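You operate a simulated robot arm through the tools that you are given. There is no shell and no other tool.

You are at the controls of a simulated robot arm. One attempt, no reset.

Task
Nest the orange gear in the yellow-lined foam cell.
Fine: the other gear in the plain cell; shut the drawer.

It is judged by the outcome, as a careful person would: the job done as asked, and still so three seconds after it is handed in. It fails if anything else is knocked over, pushed out of place, dropped, spilled or broken.

Robot
A 6-joint arm with a two-finger parallel gripper, fixed in place. Base frame: the origin is at the foot of the arm, x ahead of it, y to its left, z up. Lengths are in mm, angles in degrees, forces in N, time in s.
With the tool pointing down near the work surface it reaches from about 280 to 640 mm from the base axis. Its first joint turns from -115.0 to 115.0 degrees. Payload 3.43 kg.
Tool frame: the origin (TCP) lies between the finger pads and is the grasp point; the fingertips stand 34 mm ahead of it; z points along the fingers, y is the line along which they close. The gripper opens to 128 mm. The fingers are 24 mm wide and 12 mm thick; the gripper's body (48 by 130 mm) begins 96 mm behind the TCP.
Orientation is that of the tool frame in the base frame, as [roll, pitch, yaw] about the fixed x, y, z axes, in that order (R = Rz(yaw) Ry(pitch) Rx(roll)). With the fingers straight down and closing along the base's y, the tool's x points along the base's -x, its y along +y and its z along -z.

Tools
- The arm moves only by the tool apply_moves. Its argument "increments" is a list of rows, each a list of 7 numbers: the shift along the tool's x, y, z in m, then the turn, a rotation vector about the tool's x, y, z in rad, then the finger opening in m, from 0 to 0.128. In form: [[x, y, z, rx, ry, rz, jaw], ...]. A call has 1 to 20 rows; each row shifts and turns the commanded pose from where the row before left it, along the tool's axes as they then stand. A row lasts 0.2 s, in which the tool goes at most 50 mm and 8.6 degrees; a call with a longer step from one row to the next is refused whole, and so is a gripper value outside its range. Where a pose cannot be reached the arm comes as near as it can. A force on the tool above 40 N (or 10 N above the force at the start of the call, whichever is more), or a blocked arm, ends the call early, and 0.2 s more pass. Each finger travels about 153 mm/s and halts on what it meets, pressing with about 43 N; the grip force reading is that of the motor and also rises with nothing between the fingers. The clock runs only during rows and for 0.2 s after the last one: add rows that do not move to give the fingers time. The reply holds the time, the measured pose of the TCP, the force on the tool along the base axes, the opening and the grip force, in the units named above and with some noise, with the torque about the TCP (base axes, N m) and any sound that the robot's microphone picked up.
- Cameras (640 x 400 px; columns grow to the right, rows downward): "scene" is fixed at [400.4, 647.3, 1367]; the picture's right is [-0.99, -0.10, 0.00], its down [-0.04, 0.42, -0.91] and it looks along [0.09, -0.90, -0.42] (base axes); focal length 373 px, centre (320, 200). "wrist" rides on the gripper at [76, -11, -160] in the tool frame; the picture's right is [0.15, 0.99, 0.00], its down [-0.88, 0.13, -0.46] and it looks along [-0.45, 0.07, 0.89] (tool axes); focal length 234 px, centre (320, 200).
- capture(camera): a new picture of that camera. It takes no simulated time.
- slide_trunk(by): slides the trunk up (or, below 0, down) by that many mm; the arm rides with it, the base frame stays. It gives what a move gives, with no picture.
- point_at(camera, pixels): for up to 12 pixels [column, row] of the newest picture of that camera ("zoom" is the newest enlarged one), the place [x, y, z] in the base frame of the surface seen there, good to about 2 mm. It takes no simulated time.
- inspect(camera, box): a new picture of the part [left, top, right, bottom] of that camera's present view, enlarged. It takes no simulated time.
- sign_off(): hands the job in; it is judged then, once.

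Open the gripper and draw the arm clear of the work before you hand the job in, unless the task says otherwise.

The tools are called after "Emit:" as a command line: name --pt "numbers of a row" for each row, then --argument value for the rest, lists and objects as JSON in quotes. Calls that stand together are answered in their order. apply_moves: Moves the arm, as the interface text tells. Its arguments: {"type":"object","properties":{"increments":{"type":"array","items":{"type":"array","items":{"type":"number"}}}},"required":["increments"]} The other tools are called the same way: slide_trunk (by) slides the trunk up or down; capture (camera) takes a picture; point_at (camera, pixels) gives the place of the surface under pixels of a picture; inspect (camera, box) takes an enlarged picture of a part of a camera's view; sign_off () hands the job in.

At the start:

```text
t: 0.0
eef_pos: [398.2, -193.7, 1021.6]
orientation: [-180.0, -0.1, -179.9]
ft_force: [-0.8, 0.5, 0.0]
moment: [-0.01, 0.01, 0.03]
width: 128.2
gripper_force: 0.1
trunk travel left (down, up): [-675.0, 315.0]
```

scene: 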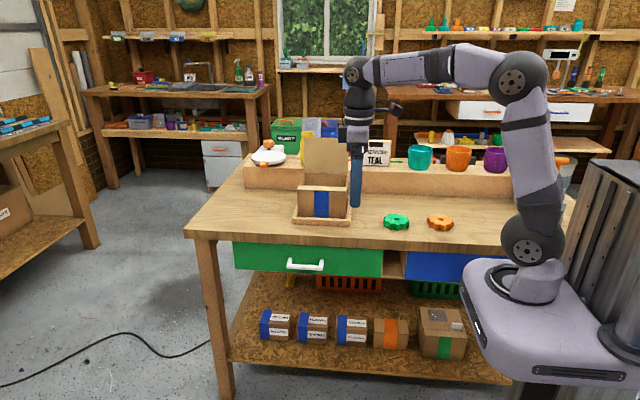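
wrist: 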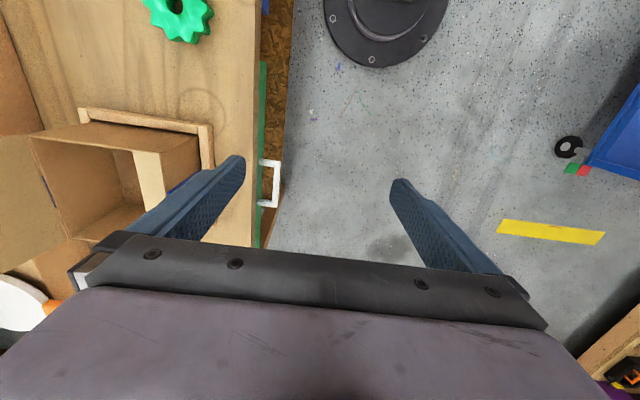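

The scene picture shows the green gear near (396,222), the orange gear near (440,222), a green drawer with handle at (305,264), and a blue drawer at (450,266). No foam cell is visible yet, so I'll zoom in.

Emit:
inspect --camera "scene" --box '[220, 180, 480, 342]'

Emit:
point_at --camera "scene" --pixels '[[396, 222], [440, 222], [305, 264], [320, 220], [350, 257], [450, 266], [240, 240], [380, 248], [500, 250], [270, 200], [404, 217], [448, 217]]'

```text
2.46 times, centred on (350, 261) of scene
```

zoom: 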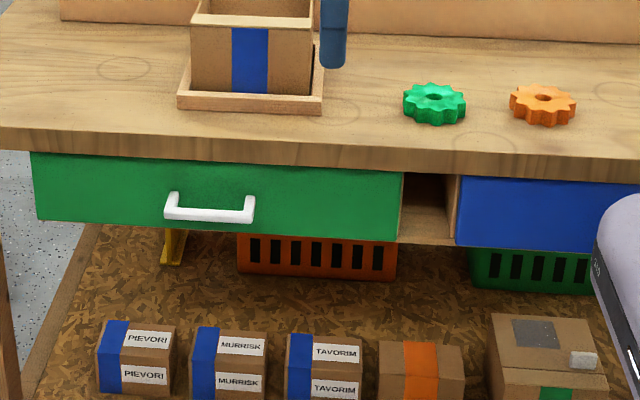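

```text
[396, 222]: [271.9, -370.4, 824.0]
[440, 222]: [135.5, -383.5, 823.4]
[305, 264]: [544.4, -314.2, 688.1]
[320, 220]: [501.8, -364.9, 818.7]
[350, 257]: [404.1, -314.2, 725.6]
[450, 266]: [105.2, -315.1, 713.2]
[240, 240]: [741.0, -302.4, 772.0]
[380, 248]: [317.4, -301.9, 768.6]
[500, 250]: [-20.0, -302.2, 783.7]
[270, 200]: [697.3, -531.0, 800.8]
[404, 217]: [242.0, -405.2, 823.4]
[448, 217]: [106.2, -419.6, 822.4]
```

The green drawer's front is at y≈-314 and its handle is near (544,-285,688). The foam cells are probably inside one of the drawers, so I'll measure the handle in both cameras and look at the rest of the bench.

Emit:
capture --camera "wrist"

Emit:
point_at --camera "wrist" --pixels '[[274, 163], [277, 185], [273, 205], [266, 162], [266, 205], [262, 150], [176, 5], [190, 30], [205, 160], [150, 115], [252, 235]]'

Emit:
inspect --camera "scene" --box '[270, 245, 340, 289]'

Emit:
point_at --camera "zoom" --pixels '[[165, 190], [165, 220], [180, 250], [320, 245], [450, 265], [490, 190], [490, 220], [320, 210], [320, 160], [320, 330], [505, 245], [155, 225]]'

Emit:
inspect --camera "scene" --box '[370, 190, 530, 290]'

```text
taken
```

wrist: 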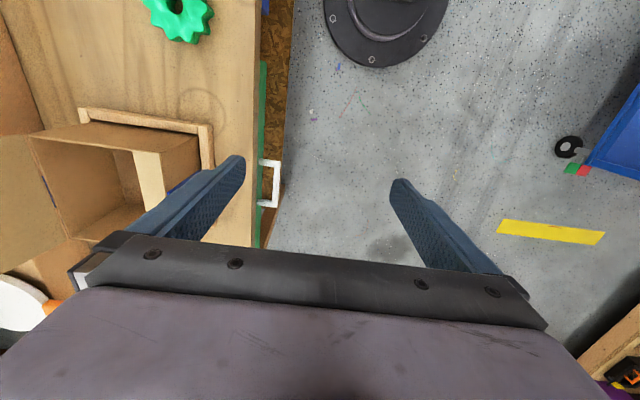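

```text
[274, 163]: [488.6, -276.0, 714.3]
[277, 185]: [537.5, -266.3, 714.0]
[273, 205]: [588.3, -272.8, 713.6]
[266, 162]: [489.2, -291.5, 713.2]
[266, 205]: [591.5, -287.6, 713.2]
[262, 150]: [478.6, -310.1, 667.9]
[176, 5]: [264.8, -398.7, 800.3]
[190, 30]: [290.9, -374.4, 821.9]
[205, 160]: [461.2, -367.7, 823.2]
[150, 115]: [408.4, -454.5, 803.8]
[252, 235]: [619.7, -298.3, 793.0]
```

```text
9.09 times, centred on (305, 267) of scene
```

zoom: 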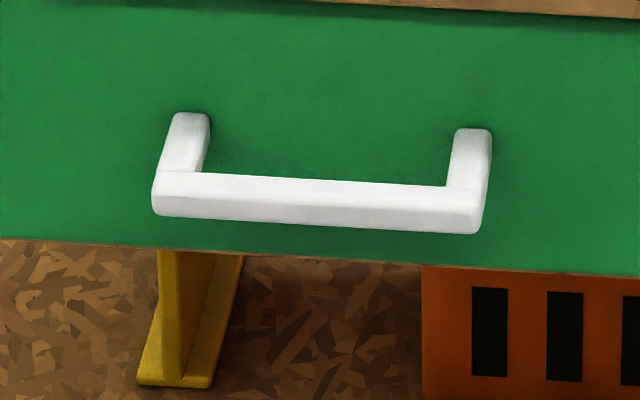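

```text
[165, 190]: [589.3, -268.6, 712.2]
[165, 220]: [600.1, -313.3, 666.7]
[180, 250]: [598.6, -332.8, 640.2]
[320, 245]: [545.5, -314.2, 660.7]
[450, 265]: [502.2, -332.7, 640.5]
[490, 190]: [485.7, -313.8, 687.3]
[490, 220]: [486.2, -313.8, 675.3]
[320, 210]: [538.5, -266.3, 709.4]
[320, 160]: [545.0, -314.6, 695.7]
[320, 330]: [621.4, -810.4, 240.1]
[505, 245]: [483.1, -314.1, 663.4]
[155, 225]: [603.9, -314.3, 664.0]
```

```text
4.00 times, centred on (450, 240) of scene
```

zoom: 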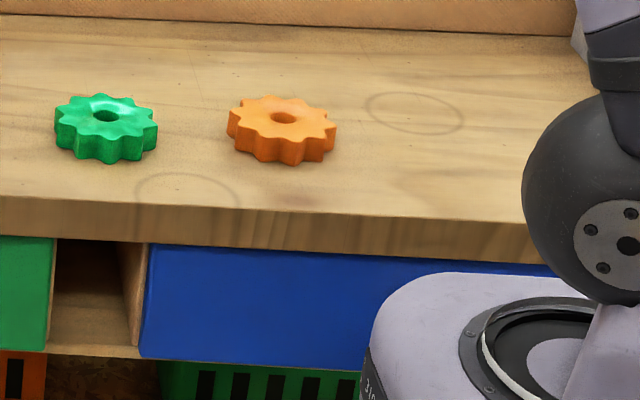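

The handle bar spans x≈487–593, y≈-266 to -278 and z≈702–714, about 36 mm clear of the drawer face. I'll move the tool out over the floor in front of it, then turn it to point along -y so the fingers close vertically on the bar.

Emit:
apply_moves --pt "-0.028 0.018 0.01 0 0 0 0.128" --pt "-0.028 0.018 0.01 0 0 0 0.128" --pt "-0.028 0.018 0.01 0 0 0 0.128" --pt "-0.028 0.018 0.01 0 0 0 0.128" --pt "-0.028 0.018 0.01 0 0 0 0.128" --pt "0 0 0 0.1428 0 0 0.128" --pt "0 0 0 0.1428 0 0 0.128" --pt "0 0 0 0.1428 0 0 0.128" --pt "0 0 0 0.1428 0 0 0.128" --pt "0 0 0 0.1428 0 0 0.128" --pt "0 0 0 0.1428 0 0 0.128" --pt "0 0 0 0.1428 0 0 0.1" --pt "0 0 0 0.1428 0 0 0.08" --pt "0 0 0 0.1428 0 0 0.06" --pt "0 0 0 0.1428 0 0 0.06" --pt "0 0 0 0.1428 0 0 0.06"

```text
t: 3.4
eef_pos: [538.5, -102.8, 970.2]
orientation: [-89.8, 0.1, -179.9]
ft_force: [0.6, 0.4, 0.7]
moment: [0.02, 0.0, -0.03]
width: 60.0
gripper_force: 0.1
trunk travel left (down, up): [-675.0, 315.0]
```

The tool now points along -y with the jaw at 60 mm, at z=970. I'll lower it along tool y to the handle height while staying well in front of the bench.

Emit:
apply_moves --pt "0 0.03 0 0 0 0 0.06" --pt "0 0.03 0 0 0 0 0.06" --pt "0 0.03 0 0 0 0 0.06" --pt "0 0.03 0 0 0 0 0.06" --pt "0 0.03 0 0 0 0 0.06" --pt "0 0.03 0 0 0 0 0.06" --pt "0 0.03 0 0 0 0 0.06" --pt "0 0.03 0 0 0 0 0.06" --pt "0 0.022 0 0 0 0 0.06" --pt "0 0 0 0 0 0 0.06"

Emit:
capture --camera "wrist"

Emit:
capture --camera "scene"

```text
t: 5.6
eef_pos: [536.3, -105.4, 707.1]
orientation: [-89.9, -0.1, 179.9]
ft_force: [-0.5, 0.0, 0.5]
moment: [0.01, 0.02, 0.0]
width: 60.1
gripper_force: 0.0
trunk travel left (down, up): [-675.0, 315.0]
```

```text
taken
```

wrist: 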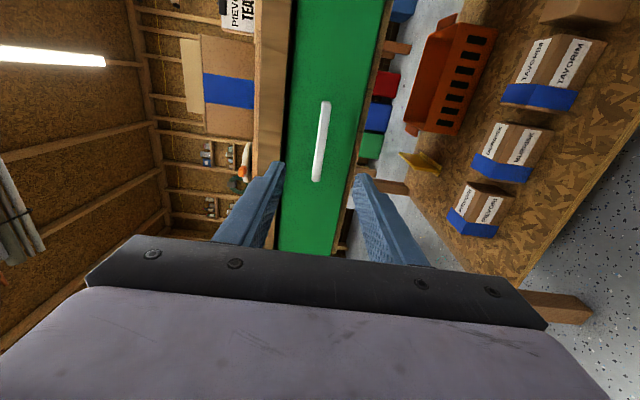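

```text
taken
```

scene: 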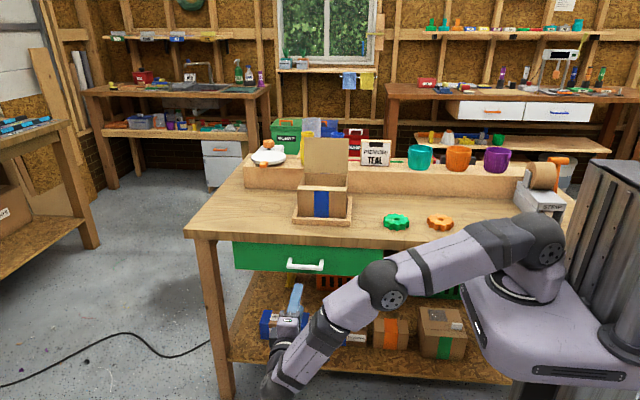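

The gripper is in line with the handle at z≈707. Before approaching, I'll measure the handle from the wrist camera and see where the arm links sit relative to the drawer's travel.

Emit:
point_at --camera "wrist" --pixels '[[324, 110], [320, 140], [316, 175], [327, 140], [313, 140], [290, 140], [362, 140], [365, 100], [272, 140]]'

Emit:
point_at --camera "scene" --pixels '[[385, 270], [390, 300], [540, 240], [470, 245], [310, 345], [275, 385], [350, 305], [430, 265]]'

```text
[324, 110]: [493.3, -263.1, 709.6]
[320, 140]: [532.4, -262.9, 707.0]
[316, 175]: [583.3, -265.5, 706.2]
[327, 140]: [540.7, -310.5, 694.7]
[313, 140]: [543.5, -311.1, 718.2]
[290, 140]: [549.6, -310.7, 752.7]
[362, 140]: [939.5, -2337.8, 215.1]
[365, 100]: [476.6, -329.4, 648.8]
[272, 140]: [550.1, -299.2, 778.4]
```

```text
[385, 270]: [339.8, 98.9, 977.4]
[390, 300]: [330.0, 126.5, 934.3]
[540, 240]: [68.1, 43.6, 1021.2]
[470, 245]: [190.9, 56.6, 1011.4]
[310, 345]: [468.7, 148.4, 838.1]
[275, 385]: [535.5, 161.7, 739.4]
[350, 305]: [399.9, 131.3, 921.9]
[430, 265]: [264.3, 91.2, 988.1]
```

The bar is centred near (538,-270,708) and the tool is aligned with it; the arm links ride above z≈830, higher than the drawer. I'll advance 160 mm so the pads straddle the bar, then close.

Emit:
apply_moves --pt "0 0 0.03 0 0 0 0.05" --pt "0 0 0.03 0 0 0 0.05" --pt "0 0 0.03 0 0 0 0.05" --pt "0 0 0.03 0 0 0 0.05" --pt "0 0 0.02 0 0 0 0.05" --pt "0 0 0.02 0 0 0 0.05" --pt "0 0 0.01 0 0 0 0.05" --pt "0 0 0 0 0 0 0.05"

Emit:
capture --camera "wrist"

```text
t: 7.4
eef_pos: [539.8, -273.0, 709.6]
orientation: [-89.8, -0.1, -179.9]
ft_force: [-0.3, 0.5, -0.7]
moment: [0.01, -0.01, -0.03]
width: 49.8
gripper_force: 0.1
trunk travel left (down, up): [-675.0, 315.0]
```

```text
taken
```

wrist: 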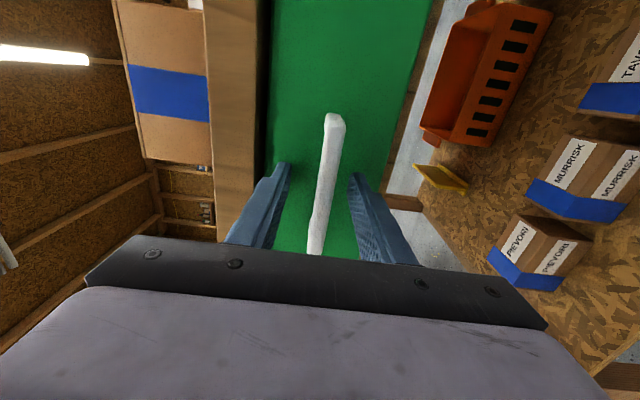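

The fingers straddle the bar with no contact force (TCP y=-273). I'll close on it and let the grip settle.

Emit:
apply_moves --pt "0 0 0 0 0 0 0.03" --pt "0 0 0 0 0 0 0.005" --pt "0 0 0 0 0 0 0.005" --pt "0 0 0 0 0 0 0.005"

```text
t: 8.4
eef_pos: [539.8, -273.9, 706.7]
orientation: [-90.2, -0.2, -179.9]
ft_force: [-3.1, 4.2, -20.0]
moment: [-0.23, -1.1, 1.01]
width: 12.9
gripper_force: 44.8
trunk travel left (down, up): [-675.0, 315.0]
```

The bar is gripped (12.9 mm wide). A -20 N vertical load means I'm slightly high, so I'll ease down 1.5 mm and start pulling gently.

Emit:
apply_moves --pt "0 0.0015 0 0 0 0 0.005" --pt "0 0 -0.005 0 0 0 0.005" --pt "0 0 -0.01 0 0 0 0.005" --pt "0 0 -0.015 0 0 0 0.005" --pt "0 0 0 0 0 0 0.005"

```text
t: 9.6
eef_pos: [539.0, -243.5, 706.0]
orientation: [-90.1, -0.1, -180.0]
ft_force: [3.0, 0.9, -16.7]
moment: [0.08, -0.72, -1.05]
width: 12.9
gripper_force: 45.5
trunk travel left (down, up): [-675.0, 315.0]
```

The drawer follows smoothly, with the TCP moved 30 mm and little pull force. I'll keep pulling in steady steps.

Emit:
apply_moves --pt "0 0.001 -0.02 0 0 0 0.005" --pt "0 0 -0.02 0 0 0 0.005" --pt "0 0 -0.02 0 0 0 0.005" --pt "0 0 -0.02 0 0 0 0.005" --pt "0 0 -0.02 0 0 0 0.005" --pt "0 0 0 0 0 0 0.005"

Emit:
capture --camera "scene"

```text
t: 11.0
eef_pos: [539.0, -143.6, 705.6]
orientation: [-90.0, -0.1, -179.7]
ft_force: [12.2, 1.0, -4.9]
moment: [-0.14, -0.55, 1.39]
width: 13.0
gripper_force: 45.0
trunk travel left (down, up): [-675.0, 315.0]
```

```text
taken
```

scene: 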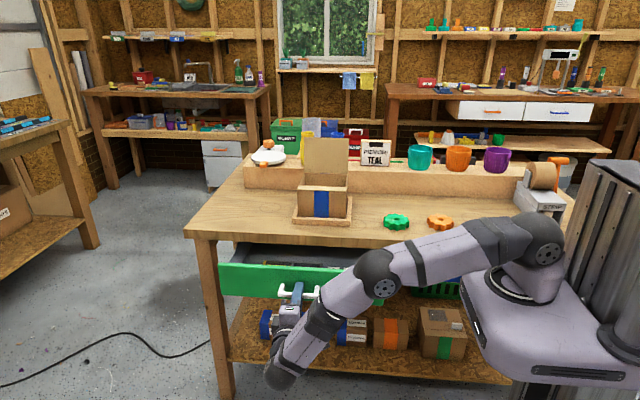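

The drawer is open by about 130 mm and its dark interior is visible near (300,255). I'll continue pulling in short steps and watch the forces.

Emit:
apply_moves --pt "0 0 -0.02 0 0 0 0.005" --pt "0 0 -0.02 0 0 0 0.005" --pt "0 0 -0.02 0 0 0 0.005" --pt "0 0 -0.02 0 0 0 0.005" --pt "0 0 0 0 0 0 0.005"

Emit:
capture --camera "scene"

Emit:
inspect --camera "scene" --box '[200, 220, 420, 358]'

```text
t: 12.2
eef_pos: [539.6, -65.2, 706.0]
orientation: [-89.9, -0.2, -179.7]
ft_force: [25.0, 0.6, -0.4]
moment: [0.11, -0.5, -0.95]
width: 12.9
gripper_force: 45.3
trunk travel left (down, up): [-675.0, 315.0]
```

```text
taken
```

scene: 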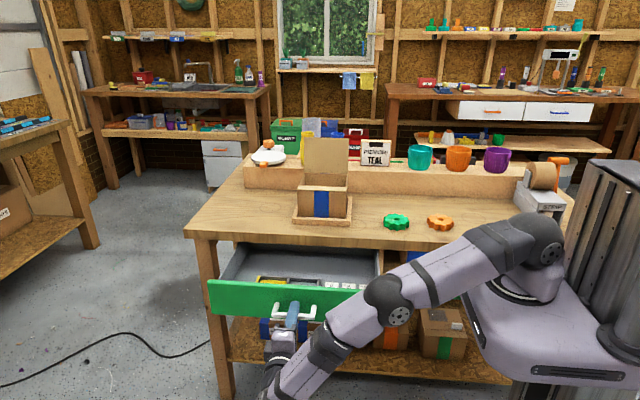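

```text
2.90 times, centred on (310, 289) of scene
```

zoom: 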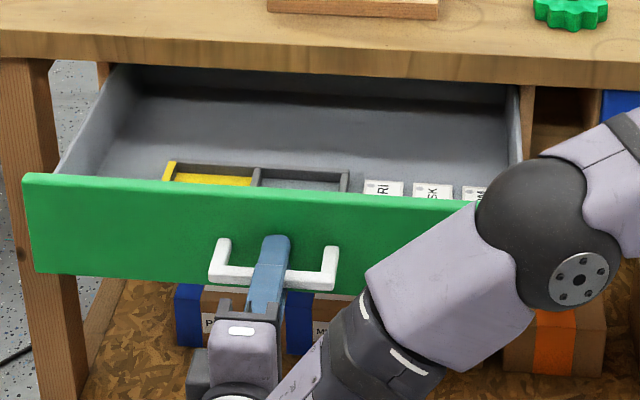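

The foam tray is visible at the front of the drawer: the yellow-lined cell on the left (zoom (210,178)) and the plain cell on the right (zoom (300,183)). I'll measure it before deciding whether to pull further.

Emit:
point_at --camera "zoom" --pixels '[[168, 165], [257, 172], [345, 175], [210, 178], [300, 185], [215, 168], [385, 188], [100, 180], [300, 200], [300, 130], [515, 130], [60, 170]]'

```text
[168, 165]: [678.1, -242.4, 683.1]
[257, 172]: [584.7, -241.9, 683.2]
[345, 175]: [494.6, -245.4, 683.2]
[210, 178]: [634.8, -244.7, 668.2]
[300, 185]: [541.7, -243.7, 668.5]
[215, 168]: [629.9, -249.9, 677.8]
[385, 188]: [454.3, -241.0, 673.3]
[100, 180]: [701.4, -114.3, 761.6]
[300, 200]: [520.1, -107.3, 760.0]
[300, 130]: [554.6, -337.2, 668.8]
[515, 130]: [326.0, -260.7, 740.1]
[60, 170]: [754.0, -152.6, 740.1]
```

Cell floors are at z≈668 and the walls at ≈683, with the yellow cell around x 585–678. That is far from the base, so I'll pull the drawer further to bring it closer, relieving the sideways load as I go.

Emit:
apply_moves --pt "-0.002 0 -0.01 0 0 0 0.005" --pt "0 0 -0.015 0 0 0 0.005" --pt "0 0 -0.015 0 0 0 0.005" --pt "0 0 -0.015 0 0 0 0.005" --pt "0 0 0 0 0 0 0.005"

Emit:
inspect --camera "scene" --box '[200, 220, 420, 358]'

```text
t: 13.4
eef_pos: [538.7, -12.0, 705.9]
orientation: [-90.3, 0.0, -179.3]
ft_force: [36.0, -0.4, -7.2]
moment: [-0.03, -0.78, -0.85]
width: 12.8
gripper_force: 45.3
out of reach, approached as far as the arm can: row 4
trunk travel left (down, up): [-675.0, 315.0]
```

```text
2.90 times, centred on (310, 289) of scene
```

zoom: 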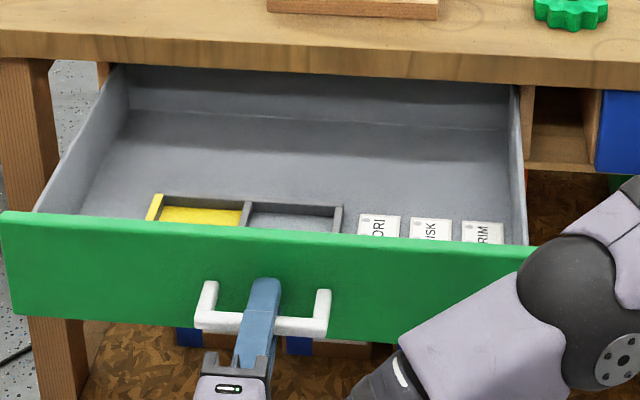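

The drawer is now open about 260 mm and the arm is at its reach limit. I'll open the jaw around the bar, check the load is gone, then back out diagonally (-x, +y), with the fingers above and below the bar.

Emit:
apply_moves --pt "0 0 0.003 0 0 0 0.03" --pt "0 0 0 0 0 0 0.05" --pt "0 0 0 0 0 0 0.05"

Emit:
capture --camera "wrist"

```text
t: 14.2
eef_pos: [532.4, -14.7, 709.4]
orientation: [-89.9, 0.0, -179.9]
ft_force: [-0.4, 0.2, -0.1]
moment: [0.0, 0.0, -0.01]
width: 50.4
gripper_force: 0.1
trunk travel left (down, up): [-675.0, 315.0]
```

```text
taken
```

wrist: 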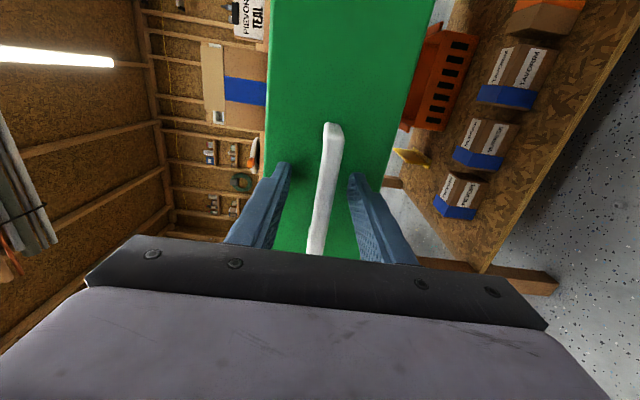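

The load is gone and the bar sits free between the open fingers. I'm backing out diagonally now.

Emit:
apply_moves --pt "0.02 0 -0.015 0 0 0 0.05" --pt "0.025 0 -0.02 0 0 0 0.05" --pt "0.025 0 -0.02 0 0 0 0.05" --pt "0.025 0 -0.02 0 0 0 0.05" --pt "0.025 0 -0.02 0 0 0 0.05" --pt "0.0 0 0 0 0 0 0.05"

Emit:
capture --camera "scene"

```text
t: 15.6
eef_pos: [415.2, 80.2, 710.8]
orientation: [-89.8, -0.1, 180.0]
ft_force: [-1.8, -0.2, 0.5]
moment: [-0.02, -0.01, 0.01]
width: 49.6
gripper_force: 0.1
trunk travel left (down, up): [-675.0, 315.0]
```

```text
taken
```

scene: 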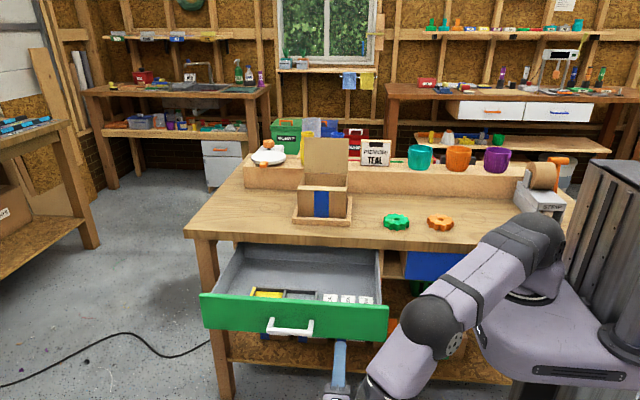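

The drawer is standing open and the gripper is clear of the handle. I'll raise the tool to z≈1000, then turn it back to pointing down.

Emit:
apply_moves --pt "0 -0.03 0 0 0 0 0.05" --pt "0 -0.03 0 0 0 0 0.05" --pt "0 -0.03 0 0 0 0 0.05" --pt "0 -0.03 0 0 0 0 0.05" --pt "0 -0.03 0 0 0 0 0.05" --pt "0 -0.03 0 0 0 0 0.05" --pt "0 -0.03 0 0 0 0 0.05" --pt "0 -0.03 0 0 0 0 0.05" --pt "0 -0.03 0 0 0 0 0.05" --pt "0 -0.02 0 0 0 0 0.05"

Emit:
apply_moves --pt "0 0 0 -0.1428 0 0 0.09" --pt "0 0 0 -0.1428 0 0 0.128" --pt "0 0 0 -0.1428 0 0 0.128" --pt "0 0 0 -0.1428 0 0 0.128" --pt "0 0 0 -0.1428 0 0 0.128" --pt "0 0 0 -0.1428 0 0 0.128" --pt "0 0 0 -0.1428 0 0 0.128" --pt "0 0 0 -0.1428 0 0 0.128" --pt "0 0 0 -0.1428 0 0 0.128" --pt "0 0 0 -0.1428 0 0 0.128" --pt "0 0 0 -0.1428 0 0 0.128" --pt "0 0 0 0 0 0 0.128"

```text
t: 17.8
eef_pos: [407.4, 45.9, 978.9]
orientation: [-90.2, -0.1, -179.7]
ft_force: [0.3, 0.0, -0.3]
moment: [-0.01, 0.0, 0.0]
width: 50.0
gripper_force: 0.3
out of reach, approached as far as the arm can: row 7, 8, 9, 10
trunk travel left (down, up): [-675.0, 315.0]
```

```text
t: 20.4
eef_pos: [407.5, 47.6, 979.9]
orientation: [180.0, 0.0, -179.8]
ft_force: [0.5, -0.3, -0.8]
moment: [-0.02, 0.02, 0.01]
width: 128.0
gripper_force: 0.0
trunk travel left (down, up): [-675.0, 315.0]
```

The tool points down again at (407,48,980). I'll move over the drawer so the wrist camera can look into the foam cells.

Emit:
apply_moves --pt "-0.008 -0.035 0 0 0 0 0.128" --pt "-0.008 -0.035 0 0 0 0 0.128" --pt "-0.008 -0.035 0 0 0 0 0.128" --pt "-0.008 -0.035 0 0 0 0 0.128" --pt "-0.008 -0.035 0 0 0 0 0.128" --pt "-0.008 -0.025 0 0 0 0 0.128" --pt "0 0 0 0 0 0 0.128"

Emit:
capture --camera "wrist"

Emit:
inspect --camera "scene" --box '[370, 190, 470, 252]'

```text
t: 22.0
eef_pos: [457.7, -154.4, 980.1]
orientation: [-179.9, 0.0, -180.0]
ft_force: [0.3, -0.7, 0.5]
moment: [0.0, 0.0, 0.01]
width: 128.1
gripper_force: 0.0
trunk travel left (down, up): [-675.0, 315.0]
```

```text
taken
```

wrist: 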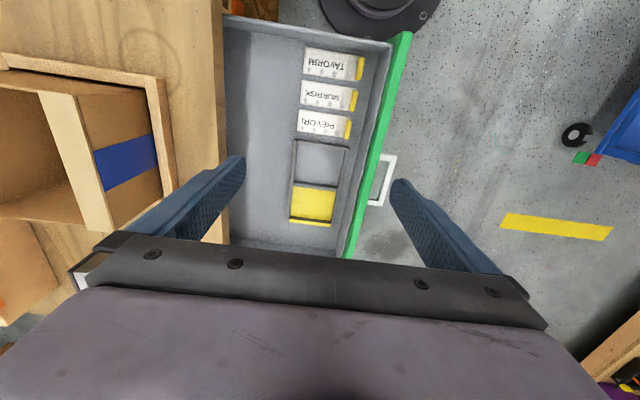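

```text
6.40 times, centred on (420, 221) of scene
```

zoom: 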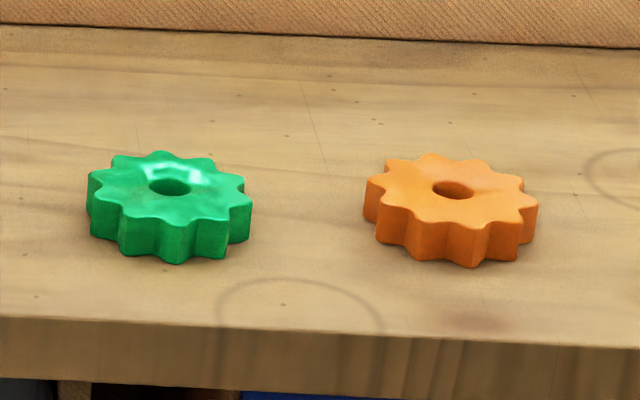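

The foam block is in view: plain cell around wrist (318,163), yellow-lined cell around (313,204). I'll measure both cells' corners and the gear rims.

Emit:
inspect --camera "wrist" --box '[270, 125, 390, 240]'

Emit:
point_at --camera "wrist" --pixels '[[294, 140], [347, 148], [340, 186], [291, 183], [333, 223], [288, 219], [316, 183], [318, 163], [313, 204], [384, 180], [372, 150], [405, 40]]'

Emit:
inspect --camera "scene" --box '[424, 208, 456, 236]'

Emit:
point_at --camera "zoom" --pixels '[[320, 200], [320, 150]]'

```text
3.48 times, centred on (330, 182) of wrist
```

zoom: 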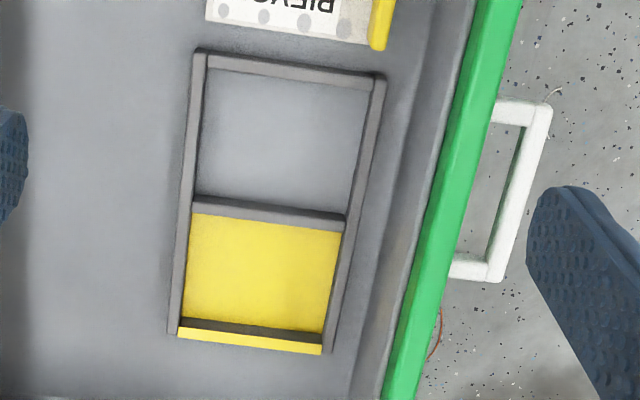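

```text
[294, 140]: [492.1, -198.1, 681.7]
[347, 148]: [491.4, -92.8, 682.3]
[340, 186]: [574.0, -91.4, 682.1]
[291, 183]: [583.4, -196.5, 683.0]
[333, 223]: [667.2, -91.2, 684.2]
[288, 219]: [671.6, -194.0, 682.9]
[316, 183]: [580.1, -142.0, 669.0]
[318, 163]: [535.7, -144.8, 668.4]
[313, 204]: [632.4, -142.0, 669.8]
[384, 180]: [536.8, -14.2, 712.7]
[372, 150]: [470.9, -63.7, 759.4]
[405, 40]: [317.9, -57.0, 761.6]
```

```text
14.29 times, centred on (440, 222) of scene
```

zoom: 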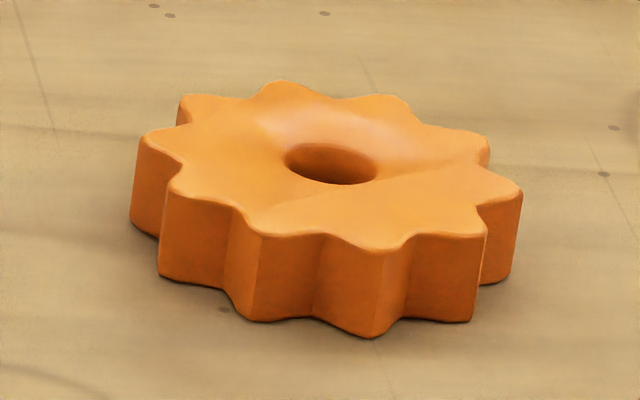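

```text
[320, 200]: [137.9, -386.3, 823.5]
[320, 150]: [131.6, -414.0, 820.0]
```

I'll take rim points of the orange gear for its centre and diameter, and inner-wall points of the yellow cell for its true opening.

Emit:
point_at --camera "zoom" --pixels '[[150, 140], [190, 105], [280, 88], [400, 105], [480, 145], [512, 192], [475, 235], [375, 240], [260, 228], [180, 190], [285, 160], [378, 165]]'

Emit:
inspect --camera "wrist" --box '[270, 125, 390, 240]'

Emit:
point_at --camera "zoom" --pixels '[[195, 215], [343, 235], [323, 330], [187, 318], [250, 335], [265, 213], [183, 270], [335, 290], [342, 290], [176, 270], [265, 225], [250, 328]]'

Emit:
point_at --camera "zoom" --pixels '[[207, 70], [370, 90], [352, 212], [200, 195], [280, 205], [290, 65], [290, 82], [200, 130], [365, 150], [372, 150]]'

```text
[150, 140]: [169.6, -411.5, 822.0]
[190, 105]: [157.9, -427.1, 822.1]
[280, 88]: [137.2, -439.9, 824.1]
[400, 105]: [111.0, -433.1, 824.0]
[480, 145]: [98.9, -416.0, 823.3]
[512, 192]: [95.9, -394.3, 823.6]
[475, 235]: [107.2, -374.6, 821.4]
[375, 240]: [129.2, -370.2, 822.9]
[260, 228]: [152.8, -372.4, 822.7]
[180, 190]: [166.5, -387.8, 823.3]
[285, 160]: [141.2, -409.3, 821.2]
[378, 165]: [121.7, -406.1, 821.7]
```

```text
3.48 times, centred on (330, 182) of wrist
```

zoom: 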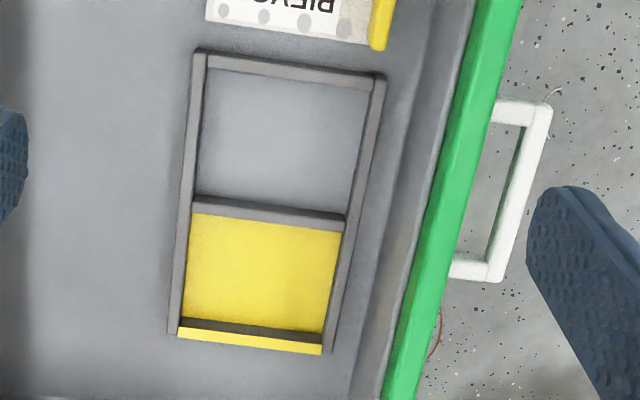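

```text
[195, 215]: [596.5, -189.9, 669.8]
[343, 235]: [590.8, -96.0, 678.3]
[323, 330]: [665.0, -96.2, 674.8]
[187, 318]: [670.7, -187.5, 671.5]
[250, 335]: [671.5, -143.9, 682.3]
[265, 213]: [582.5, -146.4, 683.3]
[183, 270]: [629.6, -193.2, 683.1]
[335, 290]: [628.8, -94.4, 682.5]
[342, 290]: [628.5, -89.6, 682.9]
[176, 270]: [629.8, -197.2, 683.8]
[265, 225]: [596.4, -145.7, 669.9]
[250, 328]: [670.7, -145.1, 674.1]
```

```text
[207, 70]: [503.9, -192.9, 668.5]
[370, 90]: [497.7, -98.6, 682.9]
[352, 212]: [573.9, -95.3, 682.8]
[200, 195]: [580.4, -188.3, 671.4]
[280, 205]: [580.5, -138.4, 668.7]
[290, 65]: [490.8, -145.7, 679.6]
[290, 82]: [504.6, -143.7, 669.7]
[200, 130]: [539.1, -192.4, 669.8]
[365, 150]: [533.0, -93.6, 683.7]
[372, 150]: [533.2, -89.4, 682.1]
```

The orange gear is centred near (133,-405), about 78 mm across and 23 mm tall. It has 10 teeth with valleys almost facing ±x, and the yellow cell's inner opening is roughly x 587–669, y -191 to -97. I'll turn the jaw to close along x (which centres the gear on the tight axis) and test reach above the yellow cell.

Emit:
apply_moves --pt "0 0 0 0 0 0.1428 0.128" --pt "0 0 0 0 0 0.1428 0.128" --pt "0 0 0 0 0 0.1428 0.128" --pt "0 0 0 0 0 0.1428 0.128" --pt "0 0 0 0 0 0.1428 0.128" --pt "0 0 0 0 0 0.1428 0.128" --pt "0 0 0 0 0 0.1428 0.128" --pt "0 0 0 0 0 0.1428 0.128" --pt "0 0 0 0 0 0.1428 0.128" --pt "0 0 0 0 0 0.1428 0.128" --pt "0 0 0 0 0 0.1428 0.128" --pt "0 0 0 0 0 0 0.128"

Emit:
apply_moves --pt "0.002 0.028 0.02 0 0 0 0.128" --pt "0.002 0.028 0.02 0 0 0 0.128" --pt "0.002 0.028 0.02 0 0 0 0.128" --pt "0.002 0.028 0.02 0 0 0 0.128" --pt "0.002 0.028 0.02 0 0 0 0.128" --pt "0.001 0.03 0.02 0 0 0 0.128" --pt "0 0 0 0 0 0 0.128"

Emit:
capture --camera "wrist"

```text
t: 24.6
eef_pos: [457.4, -153.1, 981.9]
orientation: [-179.9, 0.1, 90.0]
ft_force: [0.9, -0.5, -0.8]
moment: [0.0, -0.03, 0.0]
width: 128.1
gripper_force: 0.1
trunk travel left (down, up): [-675.0, 315.0]
```

```text
t: 26.2
eef_pos: [626.2, -140.1, 860.0]
orientation: [-180.0, 0.1, 90.0]
ft_force: [0.1, -0.2, -0.9]
moment: [-0.02, 0.03, 0.0]
width: 128.2
gripper_force: 0.0
trunk travel left (down, up): [-675.0, 315.0]
```

```text
taken
```

wrist: 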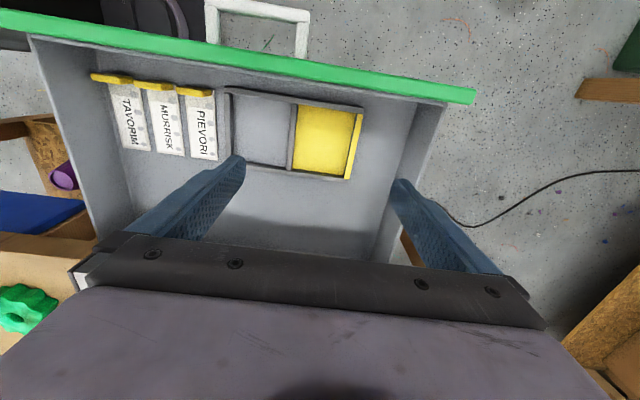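

The arm reaches above the cell at (626,-140,860), and the yellow cell is in view around (325,140). I'll zoom in for a closer measurement of its walls.

Emit:
inspect --camera "wrist" --box '[210, 75, 380, 190]'

Emit:
apply_moves --pt "0 0.002 0.02 0 0 0 0.128" --pt "0 0 0.02 0 0 0 0.128" --pt "0 0 0.02 0 0 0 0.128" --pt "0 0 0.02 0 0 0 0.128" --pt "0 0 0 0 0 0 0.128"

Emit:
capture --camera "wrist"

Emit:
inspect --camera "wrist" --box '[200, 60, 392, 180]'

```text
3.48 times, centred on (295, 132) of wrist
```

zoom: 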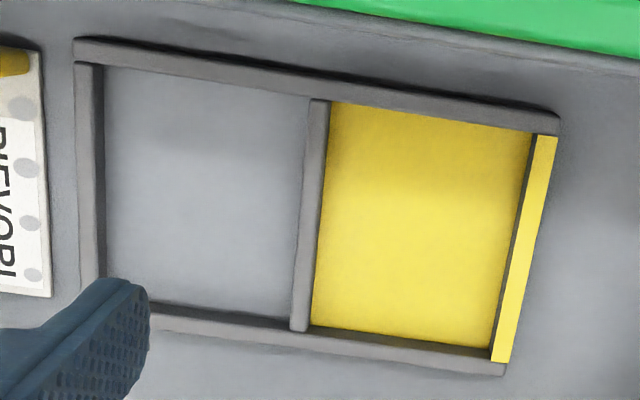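

```text
t: 27.4
eef_pos: [626.0, -138.4, 781.6]
orientation: [-179.8, 0.2, 90.1]
ft_force: [-0.4, 0.8, -0.2]
moment: [0.0, 0.01, 0.01]
width: 128.0
gripper_force: 0.0
trunk travel left (down, up): [-675.0, 315.0]
```

```text
taken
```

wrist: 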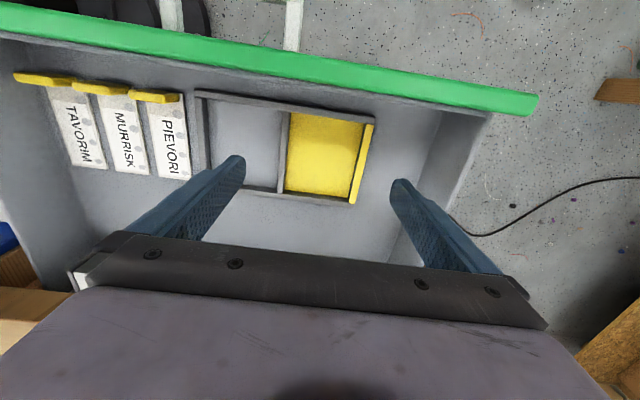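

```text
3.33 times, centred on (296, 120) of wrist
```

zoom: 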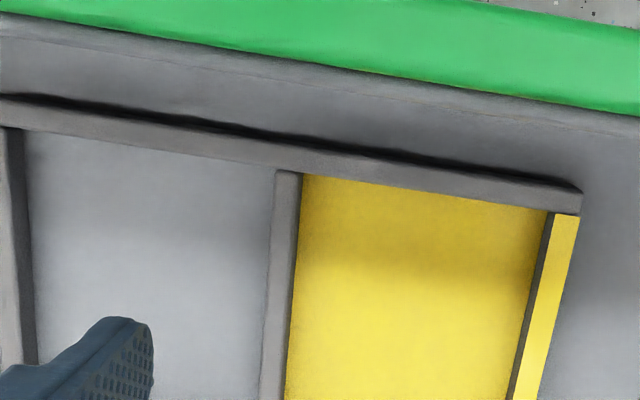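

At z≈782 the view is closer, with the divider at zoom column ~278 and the yellow end wall at ~545. I'll take several points across each wall to fix the opening.

Emit:
point_at --camera "zoom" --pixels '[[272, 280], [282, 280], [290, 280], [300, 280], [522, 280], [534, 280], [545, 280], [555, 280], [562, 280], [420, 180], [420, 193], [420, 300]]'

Emit:
point_at --camera "wrist" --pixels '[[350, 203], [320, 199], [300, 195], [320, 196], [320, 202], [320, 108], [320, 112], [240, 150], [283, 150], [362, 160], [367, 150], [204, 150]]'

```text
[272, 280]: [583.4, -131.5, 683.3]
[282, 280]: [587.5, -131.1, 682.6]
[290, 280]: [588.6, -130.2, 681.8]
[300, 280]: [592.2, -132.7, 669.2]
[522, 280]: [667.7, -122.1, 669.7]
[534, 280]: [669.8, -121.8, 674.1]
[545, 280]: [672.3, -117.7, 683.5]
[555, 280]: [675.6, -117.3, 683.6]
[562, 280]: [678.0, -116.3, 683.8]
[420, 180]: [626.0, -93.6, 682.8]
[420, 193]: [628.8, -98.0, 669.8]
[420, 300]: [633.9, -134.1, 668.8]
```

```text
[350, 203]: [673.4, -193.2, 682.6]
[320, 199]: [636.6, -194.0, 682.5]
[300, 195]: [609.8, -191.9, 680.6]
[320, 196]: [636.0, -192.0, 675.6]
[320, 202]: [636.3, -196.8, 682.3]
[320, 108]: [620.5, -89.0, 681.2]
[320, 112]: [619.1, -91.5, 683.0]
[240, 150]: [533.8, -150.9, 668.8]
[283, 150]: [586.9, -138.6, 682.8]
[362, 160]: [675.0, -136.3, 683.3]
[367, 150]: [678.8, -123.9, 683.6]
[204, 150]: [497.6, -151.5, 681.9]
```

The yellow cell's opening is x≈588.5–670 and y≈-192 to -97, so its centre is about (629,-144.5). I'll now lift and travel around the cardboard box to above the orange gear.

Emit:
apply_moves --pt "0 0 -0.03 0 0 0 0.128" --pt "0 0 -0.03 0 0 0 0.128" --pt "0 0 -0.03 0 0 0 0.128" --pt "0 0 -0.04 0 0 0 0.128" --pt "-0.0092 -0.0296 0 0 0 0 0.128" --pt "-0.0092 -0.0296 0 0 0 0 0.128" --pt "-0.0092 -0.0296 0 0 0 0 0.128" --pt "-0.0092 -0.0296 0 0 0 0 0.128" --pt "-0.0092 -0.0296 0 0 0 0 0.128" --pt "-0.0092 -0.0296 0 0 0 0 0.128" --pt "-0.0092 -0.0296 0 0 0 0 0.128" --pt "-0.0092 -0.0296 0 0 0 0 0.128" --pt "-0.0092 -0.0296 0 0 0 0 0.128" --pt "-0.0092 -0.0296 0 0 0 0 0.128"

Emit:
apply_moves --pt "-0.0219 -0.0246 0 0 0 0 0.128" --pt "-0.0219 -0.0246 0 0 0 0 0.128" --pt "-0.0219 -0.0246 0 0 0 0 0.128" --pt "-0.0219 -0.0246 0 0 0 0 0.128" --pt "-0.0219 -0.0246 0 0 0 0 0.128" --pt "-0.0219 -0.0246 0 0 0 0 0.128" --pt "-0.0219 -0.0246 0 0 0 0 0.128" --pt "-0.0219 -0.0246 0 0 0 0 0.128" --pt "0 0 0 0 0 0 0.128"

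Emit:
capture --camera "wrist"

Emit:
capture --camera "scene"

```text
t: 30.4
eef_pos: [595.9, -192.1, 936.6]
orientation: [-179.8, 0.2, 90.1]
ft_force: [0.7, 0.5, -0.4]
moment: [-0.02, -0.01, 0.0]
width: 128.0
gripper_force: 0.0
out of reach, approached as far as the arm can: row 4, 5, 6, 7, 8, 9, 10, 11, 12, 13, 14
trunk travel left (down, up): [-675.0, 315.0]
```

```text
t: 32.4
eef_pos: [559.2, -263.2, 947.9]
orientation: [-179.8, -0.1, 90.2]
ft_force: [-0.4, 0.2, -0.8]
moment: [-0.02, 0.0, 0.01]
width: 128.1
gripper_force: 0.0
out of reach, approached as far as the arm can: row 1, 2, 3, 4, 5, 6, 7, 8
trunk travel left (down, up): [-675.0, 315.0]
```

```text
taken
```

wrist: 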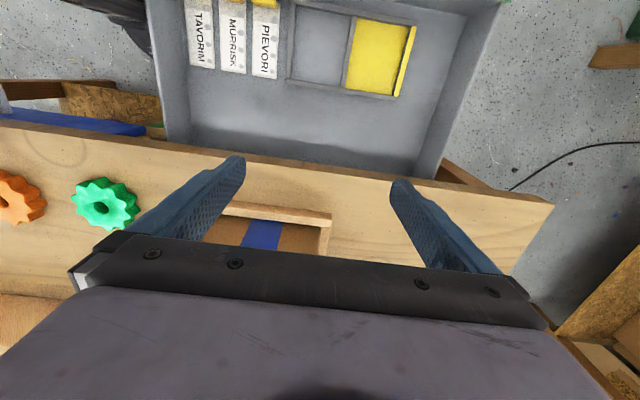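

```text
taken
```

scene: 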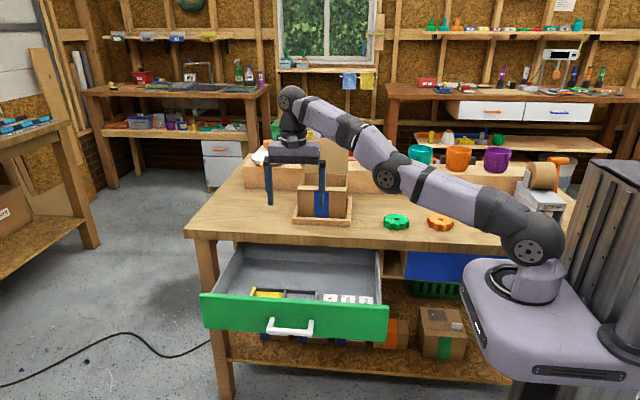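

The arm got stuck near its reach limit at height, at (559,-263,948), about 100 mm in front of the box. I'll bring it back toward +y and -x in smaller steps before continuing.

Emit:
apply_moves --pt "0.01 -0.01 0.0 0 0 0 0.128" --pt "0.01 -0.01 0.0 0 0 0 0.128" --pt "0.01 -0.01 0.0 0 0 0 0.128" --pt "0 0 0 0 0 0 0.128"

```text
t: 33.4
eef_pos: [559.8, -261.2, 950.5]
orientation: [-179.6, 0.0, 90.0]
ft_force: [0.2, 0.7, 0.2]
moment: [0.02, 0.0, -0.02]
width: 128.0
gripper_force: 0.1
out of reach, approached as far as the arm can: row 1, 2, 3
trunk travel left (down, up): [-675.0, 315.0]
```

It's still stuck, and the scene shows the arm nearly straight (shoulder (530,240) to wrist (290,95)), so it is probably at a singular elbow. I'll try a larger step down and inward to fold it.

Emit:
apply_moves --pt "0.012 -0.03 0.03 0 0 0 0.128" --pt "0.0 0.0 0.0 0 0 0 0.128"

```text
t: 34.0
eef_pos: [559.5, -260.3, 950.3]
orientation: [-179.8, 0.1, 90.2]
ft_force: [-0.1, -0.4, -0.4]
moment: [-0.04, 0.0, 0.02]
width: 128.1
gripper_force: 0.0
out of reach, approached as far as the arm can: row 1
trunk travel left (down, up): [-675.0, 315.0]
```

A translation alone doesn't free it. Earlier a rotation unstuck the arm at its limit, so I'll tilt the tool slightly with the fingers outward, which draws the wrist inward.

Emit:
apply_moves --pt "0.0 0.0 0.0 -0.12 0 0 0.128" --pt "0.0 0.0 0.0 0 0 0 0.128"

```text
t: 34.6
eef_pos: [558.6, -261.2, 951.1]
orientation: [-179.7, -0.1, 90.2]
ft_force: [0.4, -0.4, 0.2]
moment: [0.0, -0.02, -0.01]
width: 128.1
gripper_force: 0.0
out of reach, approached as far as the arm can: row 1
trunk travel left (down, up): [-675.0, 315.0]
```

It's still blocked. I'll test a small move back along the path it came from, tangential and slightly down, to see which directions respond.

Emit:
apply_moves --pt "0.018 0.0084 0.004 0 0 0 0.128" --pt "0.018 0.0084 0.004 0 0 0 0.128" --pt "0.0 0.0 0.0 0 0 0 0.128"

```text
t: 35.4
eef_pos: [578.9, -225.6, 945.0]
orientation: [-179.6, -0.1, 90.1]
ft_force: [-0.4, 0.4, -0.5]
moment: [0.0, -0.01, 0.01]
width: 127.9
gripper_force: 0.1
trunk travel left (down, up): [-675.0, 315.0]
```

Tangential motion works, reaching (579,-226,945) with no warning. I'll continue back the same way while descending, then try a straight descent.

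Emit:
apply_moves --pt "0.018 0.0084 0.01 0 0 0 0.128" --pt "0.018 0.0084 0.01 0 0 0 0.128" --pt "0.018 0.0084 0.01 0 0 0 0.128" --pt "0.0 0.0 0.01 0 0 0 0.128" --pt "0.0 0.0 0.01 0 0 0 0.128" --pt "0.0 0.0 0.01 0 0 0 0.128" --pt "0.0 0.0 0.0 0 0 0 0.128"

```text
t: 37.0
eef_pos: [616.0, -174.0, 885.0]
orientation: [-179.6, 0.0, 90.1]
ft_force: [0.5, -0.3, 0.3]
moment: [0.0, 0.03, 0.0]
width: 128.0
gripper_force: 0.1
out of reach, approached as far as the arm can: row 1, 4, 5
trunk travel left (down, up): [-675.0, 315.0]
```

It is descending again, and the last row was accepted at z=885. I'll go down another 60 mm, where there is more margin, then try moving inward.

Emit:
apply_moves --pt "0.0 0.0 0.015 0 0 0 0.128" --pt "0.0 0.0 0.015 0 0 0 0.128" --pt "0.0 0.0 0.015 0 0 0 0.128" --pt "0.0 0.0 0.015 0 0 0 0.128" --pt "0.0 -0.015 0.0 0 0 0 0.128" --pt "0.0 -0.015 0.0 0 0 0 0.128" --pt "0.0 0.0 0.0 0 0 0 0.128"

```text
t: 38.6
eef_pos: [625.7, -182.0, 828.7]
orientation: [-179.6, -0.1, 90.1]
ft_force: [0.3, 0.1, -0.2]
moment: [0.0, -0.03, -0.02]
width: 128.1
gripper_force: 0.0
out of reach, approached as far as the arm can: row 1, 2, 4, 5, 6
trunk travel left (down, up): [-675.0, 315.0]
```

It is still sliding along the straight-arm limit (r≈652). I'll try one large inward step near 48 mm so the solver has to find a bent elbow.

Emit:
apply_moves --pt "0.013 -0.045 0.0 0 0 0 0.128" --pt "0.0 0.0 0.0 0 0 0 0.128"

```text
t: 39.2
eef_pos: [625.6, -182.7, 830.4]
orientation: [-179.6, -0.1, 90.1]
ft_force: [-0.3, 0.1, 0.1]
moment: [0.0, -0.01, -0.01]
width: 127.9
gripper_force: 0.2
out of reach, approached as far as the arm can: row 1
trunk travel left (down, up): [-675.0, 315.0]
```

No movement. I'll look at the arm's configuration to understand what is limiting it.

Emit:
capture --camera "scene"

Emit:
point_at --camera "scene" --pixels '[[385, 200], [530, 240], [290, 110], [320, 135], [450, 200], [400, 170], [350, 160], [292, 140]]'

```text
taken
```

scene: 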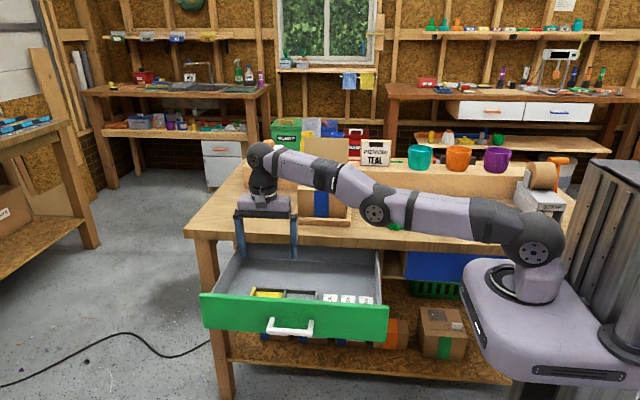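

```text
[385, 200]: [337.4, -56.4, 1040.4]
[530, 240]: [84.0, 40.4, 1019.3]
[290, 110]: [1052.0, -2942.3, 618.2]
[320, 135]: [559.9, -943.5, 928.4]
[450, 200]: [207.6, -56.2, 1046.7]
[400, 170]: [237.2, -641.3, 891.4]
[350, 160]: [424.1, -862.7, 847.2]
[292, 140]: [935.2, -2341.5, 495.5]
```

The elbow at about (375,210) is straight. A big inward step needs a large elbow swing in one row, so I'll try very small inward steps of 1–2 mm instead.

Emit:
apply_moves --pt "0.0003 -0.001 0.0 0 0 0 0.128" --pt "0.0003 -0.001 0.0 0 0 0 0.128" --pt "0.0004 -0.0015 0.0 0 0 0 0.128" --pt "0.0006 -0.002 0.0 0 0 0 0.128" --pt "0.0006 -0.002 0.0 0 0 0 0.128" --pt "0.001 -0.003 0.0 0 0 0 0.128" --pt "0.001 -0.003 0.0 0 0 0 0.128" --pt "0.001 -0.004 0.0 0 0 0 0.128" --pt "0.001 -0.004 0.0 0 0 0 0.128" --pt "0.0 0.0 0.0 0 0 0 0.128"

```text
t: 41.4
eef_pos: [623.9, -184.0, 831.1]
orientation: [-179.6, 0.1, 90.1]
ft_force: [-0.1, 0.2, 0.6]
moment: [-0.01, 0.02, 0.04]
width: 128.0
gripper_force: 0.2
out of reach, approached as far as the arm can: row 3, 5, 6, 7, 8, 9
trunk travel left (down, up): [-675.0, 315.0]
```

Some of the smallest steps were accepted. I'll continue with 1 mm inward steps and see whether the elbow begins to fold.

Emit:
apply_moves --pt "0.0003 -0.001 0.0 0 0 0 0.128" --pt "0.0003 -0.001 0.0 0 0 0 0.128" --pt "0.0003 -0.001 0.0 0 0 0 0.128" --pt "0.0003 -0.001 0.0 0 0 0 0.128" --pt "0.0003 -0.001 0.0 0 0 0 0.128" --pt "0.0003 -0.001 0.0 0 0 0 0.128" --pt "0.0003 -0.001 0.0 0 0 0 0.128" --pt "0.0003 -0.001 0.0 0 0 0 0.128" --pt "0.0003 -0.001 0.0 0 0 0 0.128" --pt "0.0003 -0.001 0.0 0 0 0 0.128"

```text
t: 43.6
eef_pos: [624.2, -182.3, 832.9]
orientation: [-179.5, 0.0, 90.1]
ft_force: [0.6, -0.2, 0.1]
moment: [0.03, -0.04, 0.03]
width: 127.9
gripper_force: 0.1
out of reach, approached as far as the arm can: row 3, 7, 10
trunk travel left (down, up): [-675.0, 315.0]
```

The position barely changes radially. At a straight elbow, motion in the vertical plane should still bend the joint, so I'll try small steps that combine down and inward.

Emit:
apply_moves --pt "0.0 0.0 0.005 0 0 0 0.128" --pt "0.0 0.0 0.005 0 0 0 0.128" --pt "0.0 0.0 0.005 0 0 0 0.128" --pt "0.0 0.0 0.005 0 0 0 0.128" --pt "0.0 0.0 0.005 0 0 0 0.128" --pt "0.0 0.0 0.005 0 0 0 0.128" --pt "0.0 0.0 0.005 0 0 0 0.128" --pt "0.0 0.0 0.005 0 0 0 0.128"

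```text
t: 45.4
eef_pos: [627.4, -187.6, 793.5]
orientation: [-179.5, -0.1, 90.1]
ft_force: [0.1, 0.1, 0.0]
moment: [0.01, -0.01, -0.02]
width: 128.0
gripper_force: 0.0
out of reach, approached as far as the arm can: row 5
trunk travel left (down, up): [-675.0, 315.0]
```

Downward steps work, and I'm at (627,-188,793) inside the open drawer's footprint with the floor at 668. I'll keep descending with a slight inward component; the fingertips stay above 705.

Emit:
apply_moves --pt "0.0003 -0.001 0.005 0 0 0 0.128" --pt "0.0003 -0.001 0.005 0 0 0 0.128" --pt "0.0003 -0.001 0.005 0 0 0 0.128" --pt "0.0003 -0.001 0.005 0 0 0 0.128" --pt "0.0003 -0.001 0.005 0 0 0 0.128" --pt "0.0003 -0.001 0.005 0 0 0 0.128" --pt "0.0003 -0.001 0.005 0 0 0 0.128" --pt "0.0003 -0.001 0.005 0 0 0 0.128"

```text
t: 47.2
eef_pos: [630.1, -184.5, 752.7]
orientation: [-179.6, 0.0, 90.2]
ft_force: [0.3, 0.2, -1.2]
moment: [0.01, 0.01, -0.01]
width: 127.9
gripper_force: 0.1
out of reach, approached as far as the arm can: row 1, 4, 7
trunk travel left (down, up): [-675.0, 315.0]
```

I'm still on the limit shell at r≈656. I'll try several different inward combinations in one call and see which rows are not flagged.

Emit:
apply_moves --pt "0.0056 -0.019 0.01 0 0 0 0.128" --pt "0 0 0 0 0 0 0.128" --pt "0.0056 -0.019 -0.02 0 0 0 0.128" --pt "0 0 0 0 0 0 0.128" --pt "0.0112 -0.038 -0.02 0 0 0 0.128" --pt "0 0 0 0 0 0 0.128" --pt "0.0056 -0.019 0 -0.08 0 0 0.128" --pt "0 0 0 0 0 0 0.128" --pt "0.0056 -0.019 0 0.08 0 0 0.128" --pt "0 0 0 0 0 0 0.128"

```text
t: 49.4
eef_pos: [627.3, -190.4, 790.1]
orientation: [-179.7, 0.0, 90.1]
ft_force: [0.2, -0.4, -0.4]
moment: [0.06, 0.01, -0.04]
width: 127.8
gripper_force: 0.0
out of reach, approached as far as the arm can: row 1, 3, 5, 7
trunk travel left (down, up): [-675.0, 315.0]
```

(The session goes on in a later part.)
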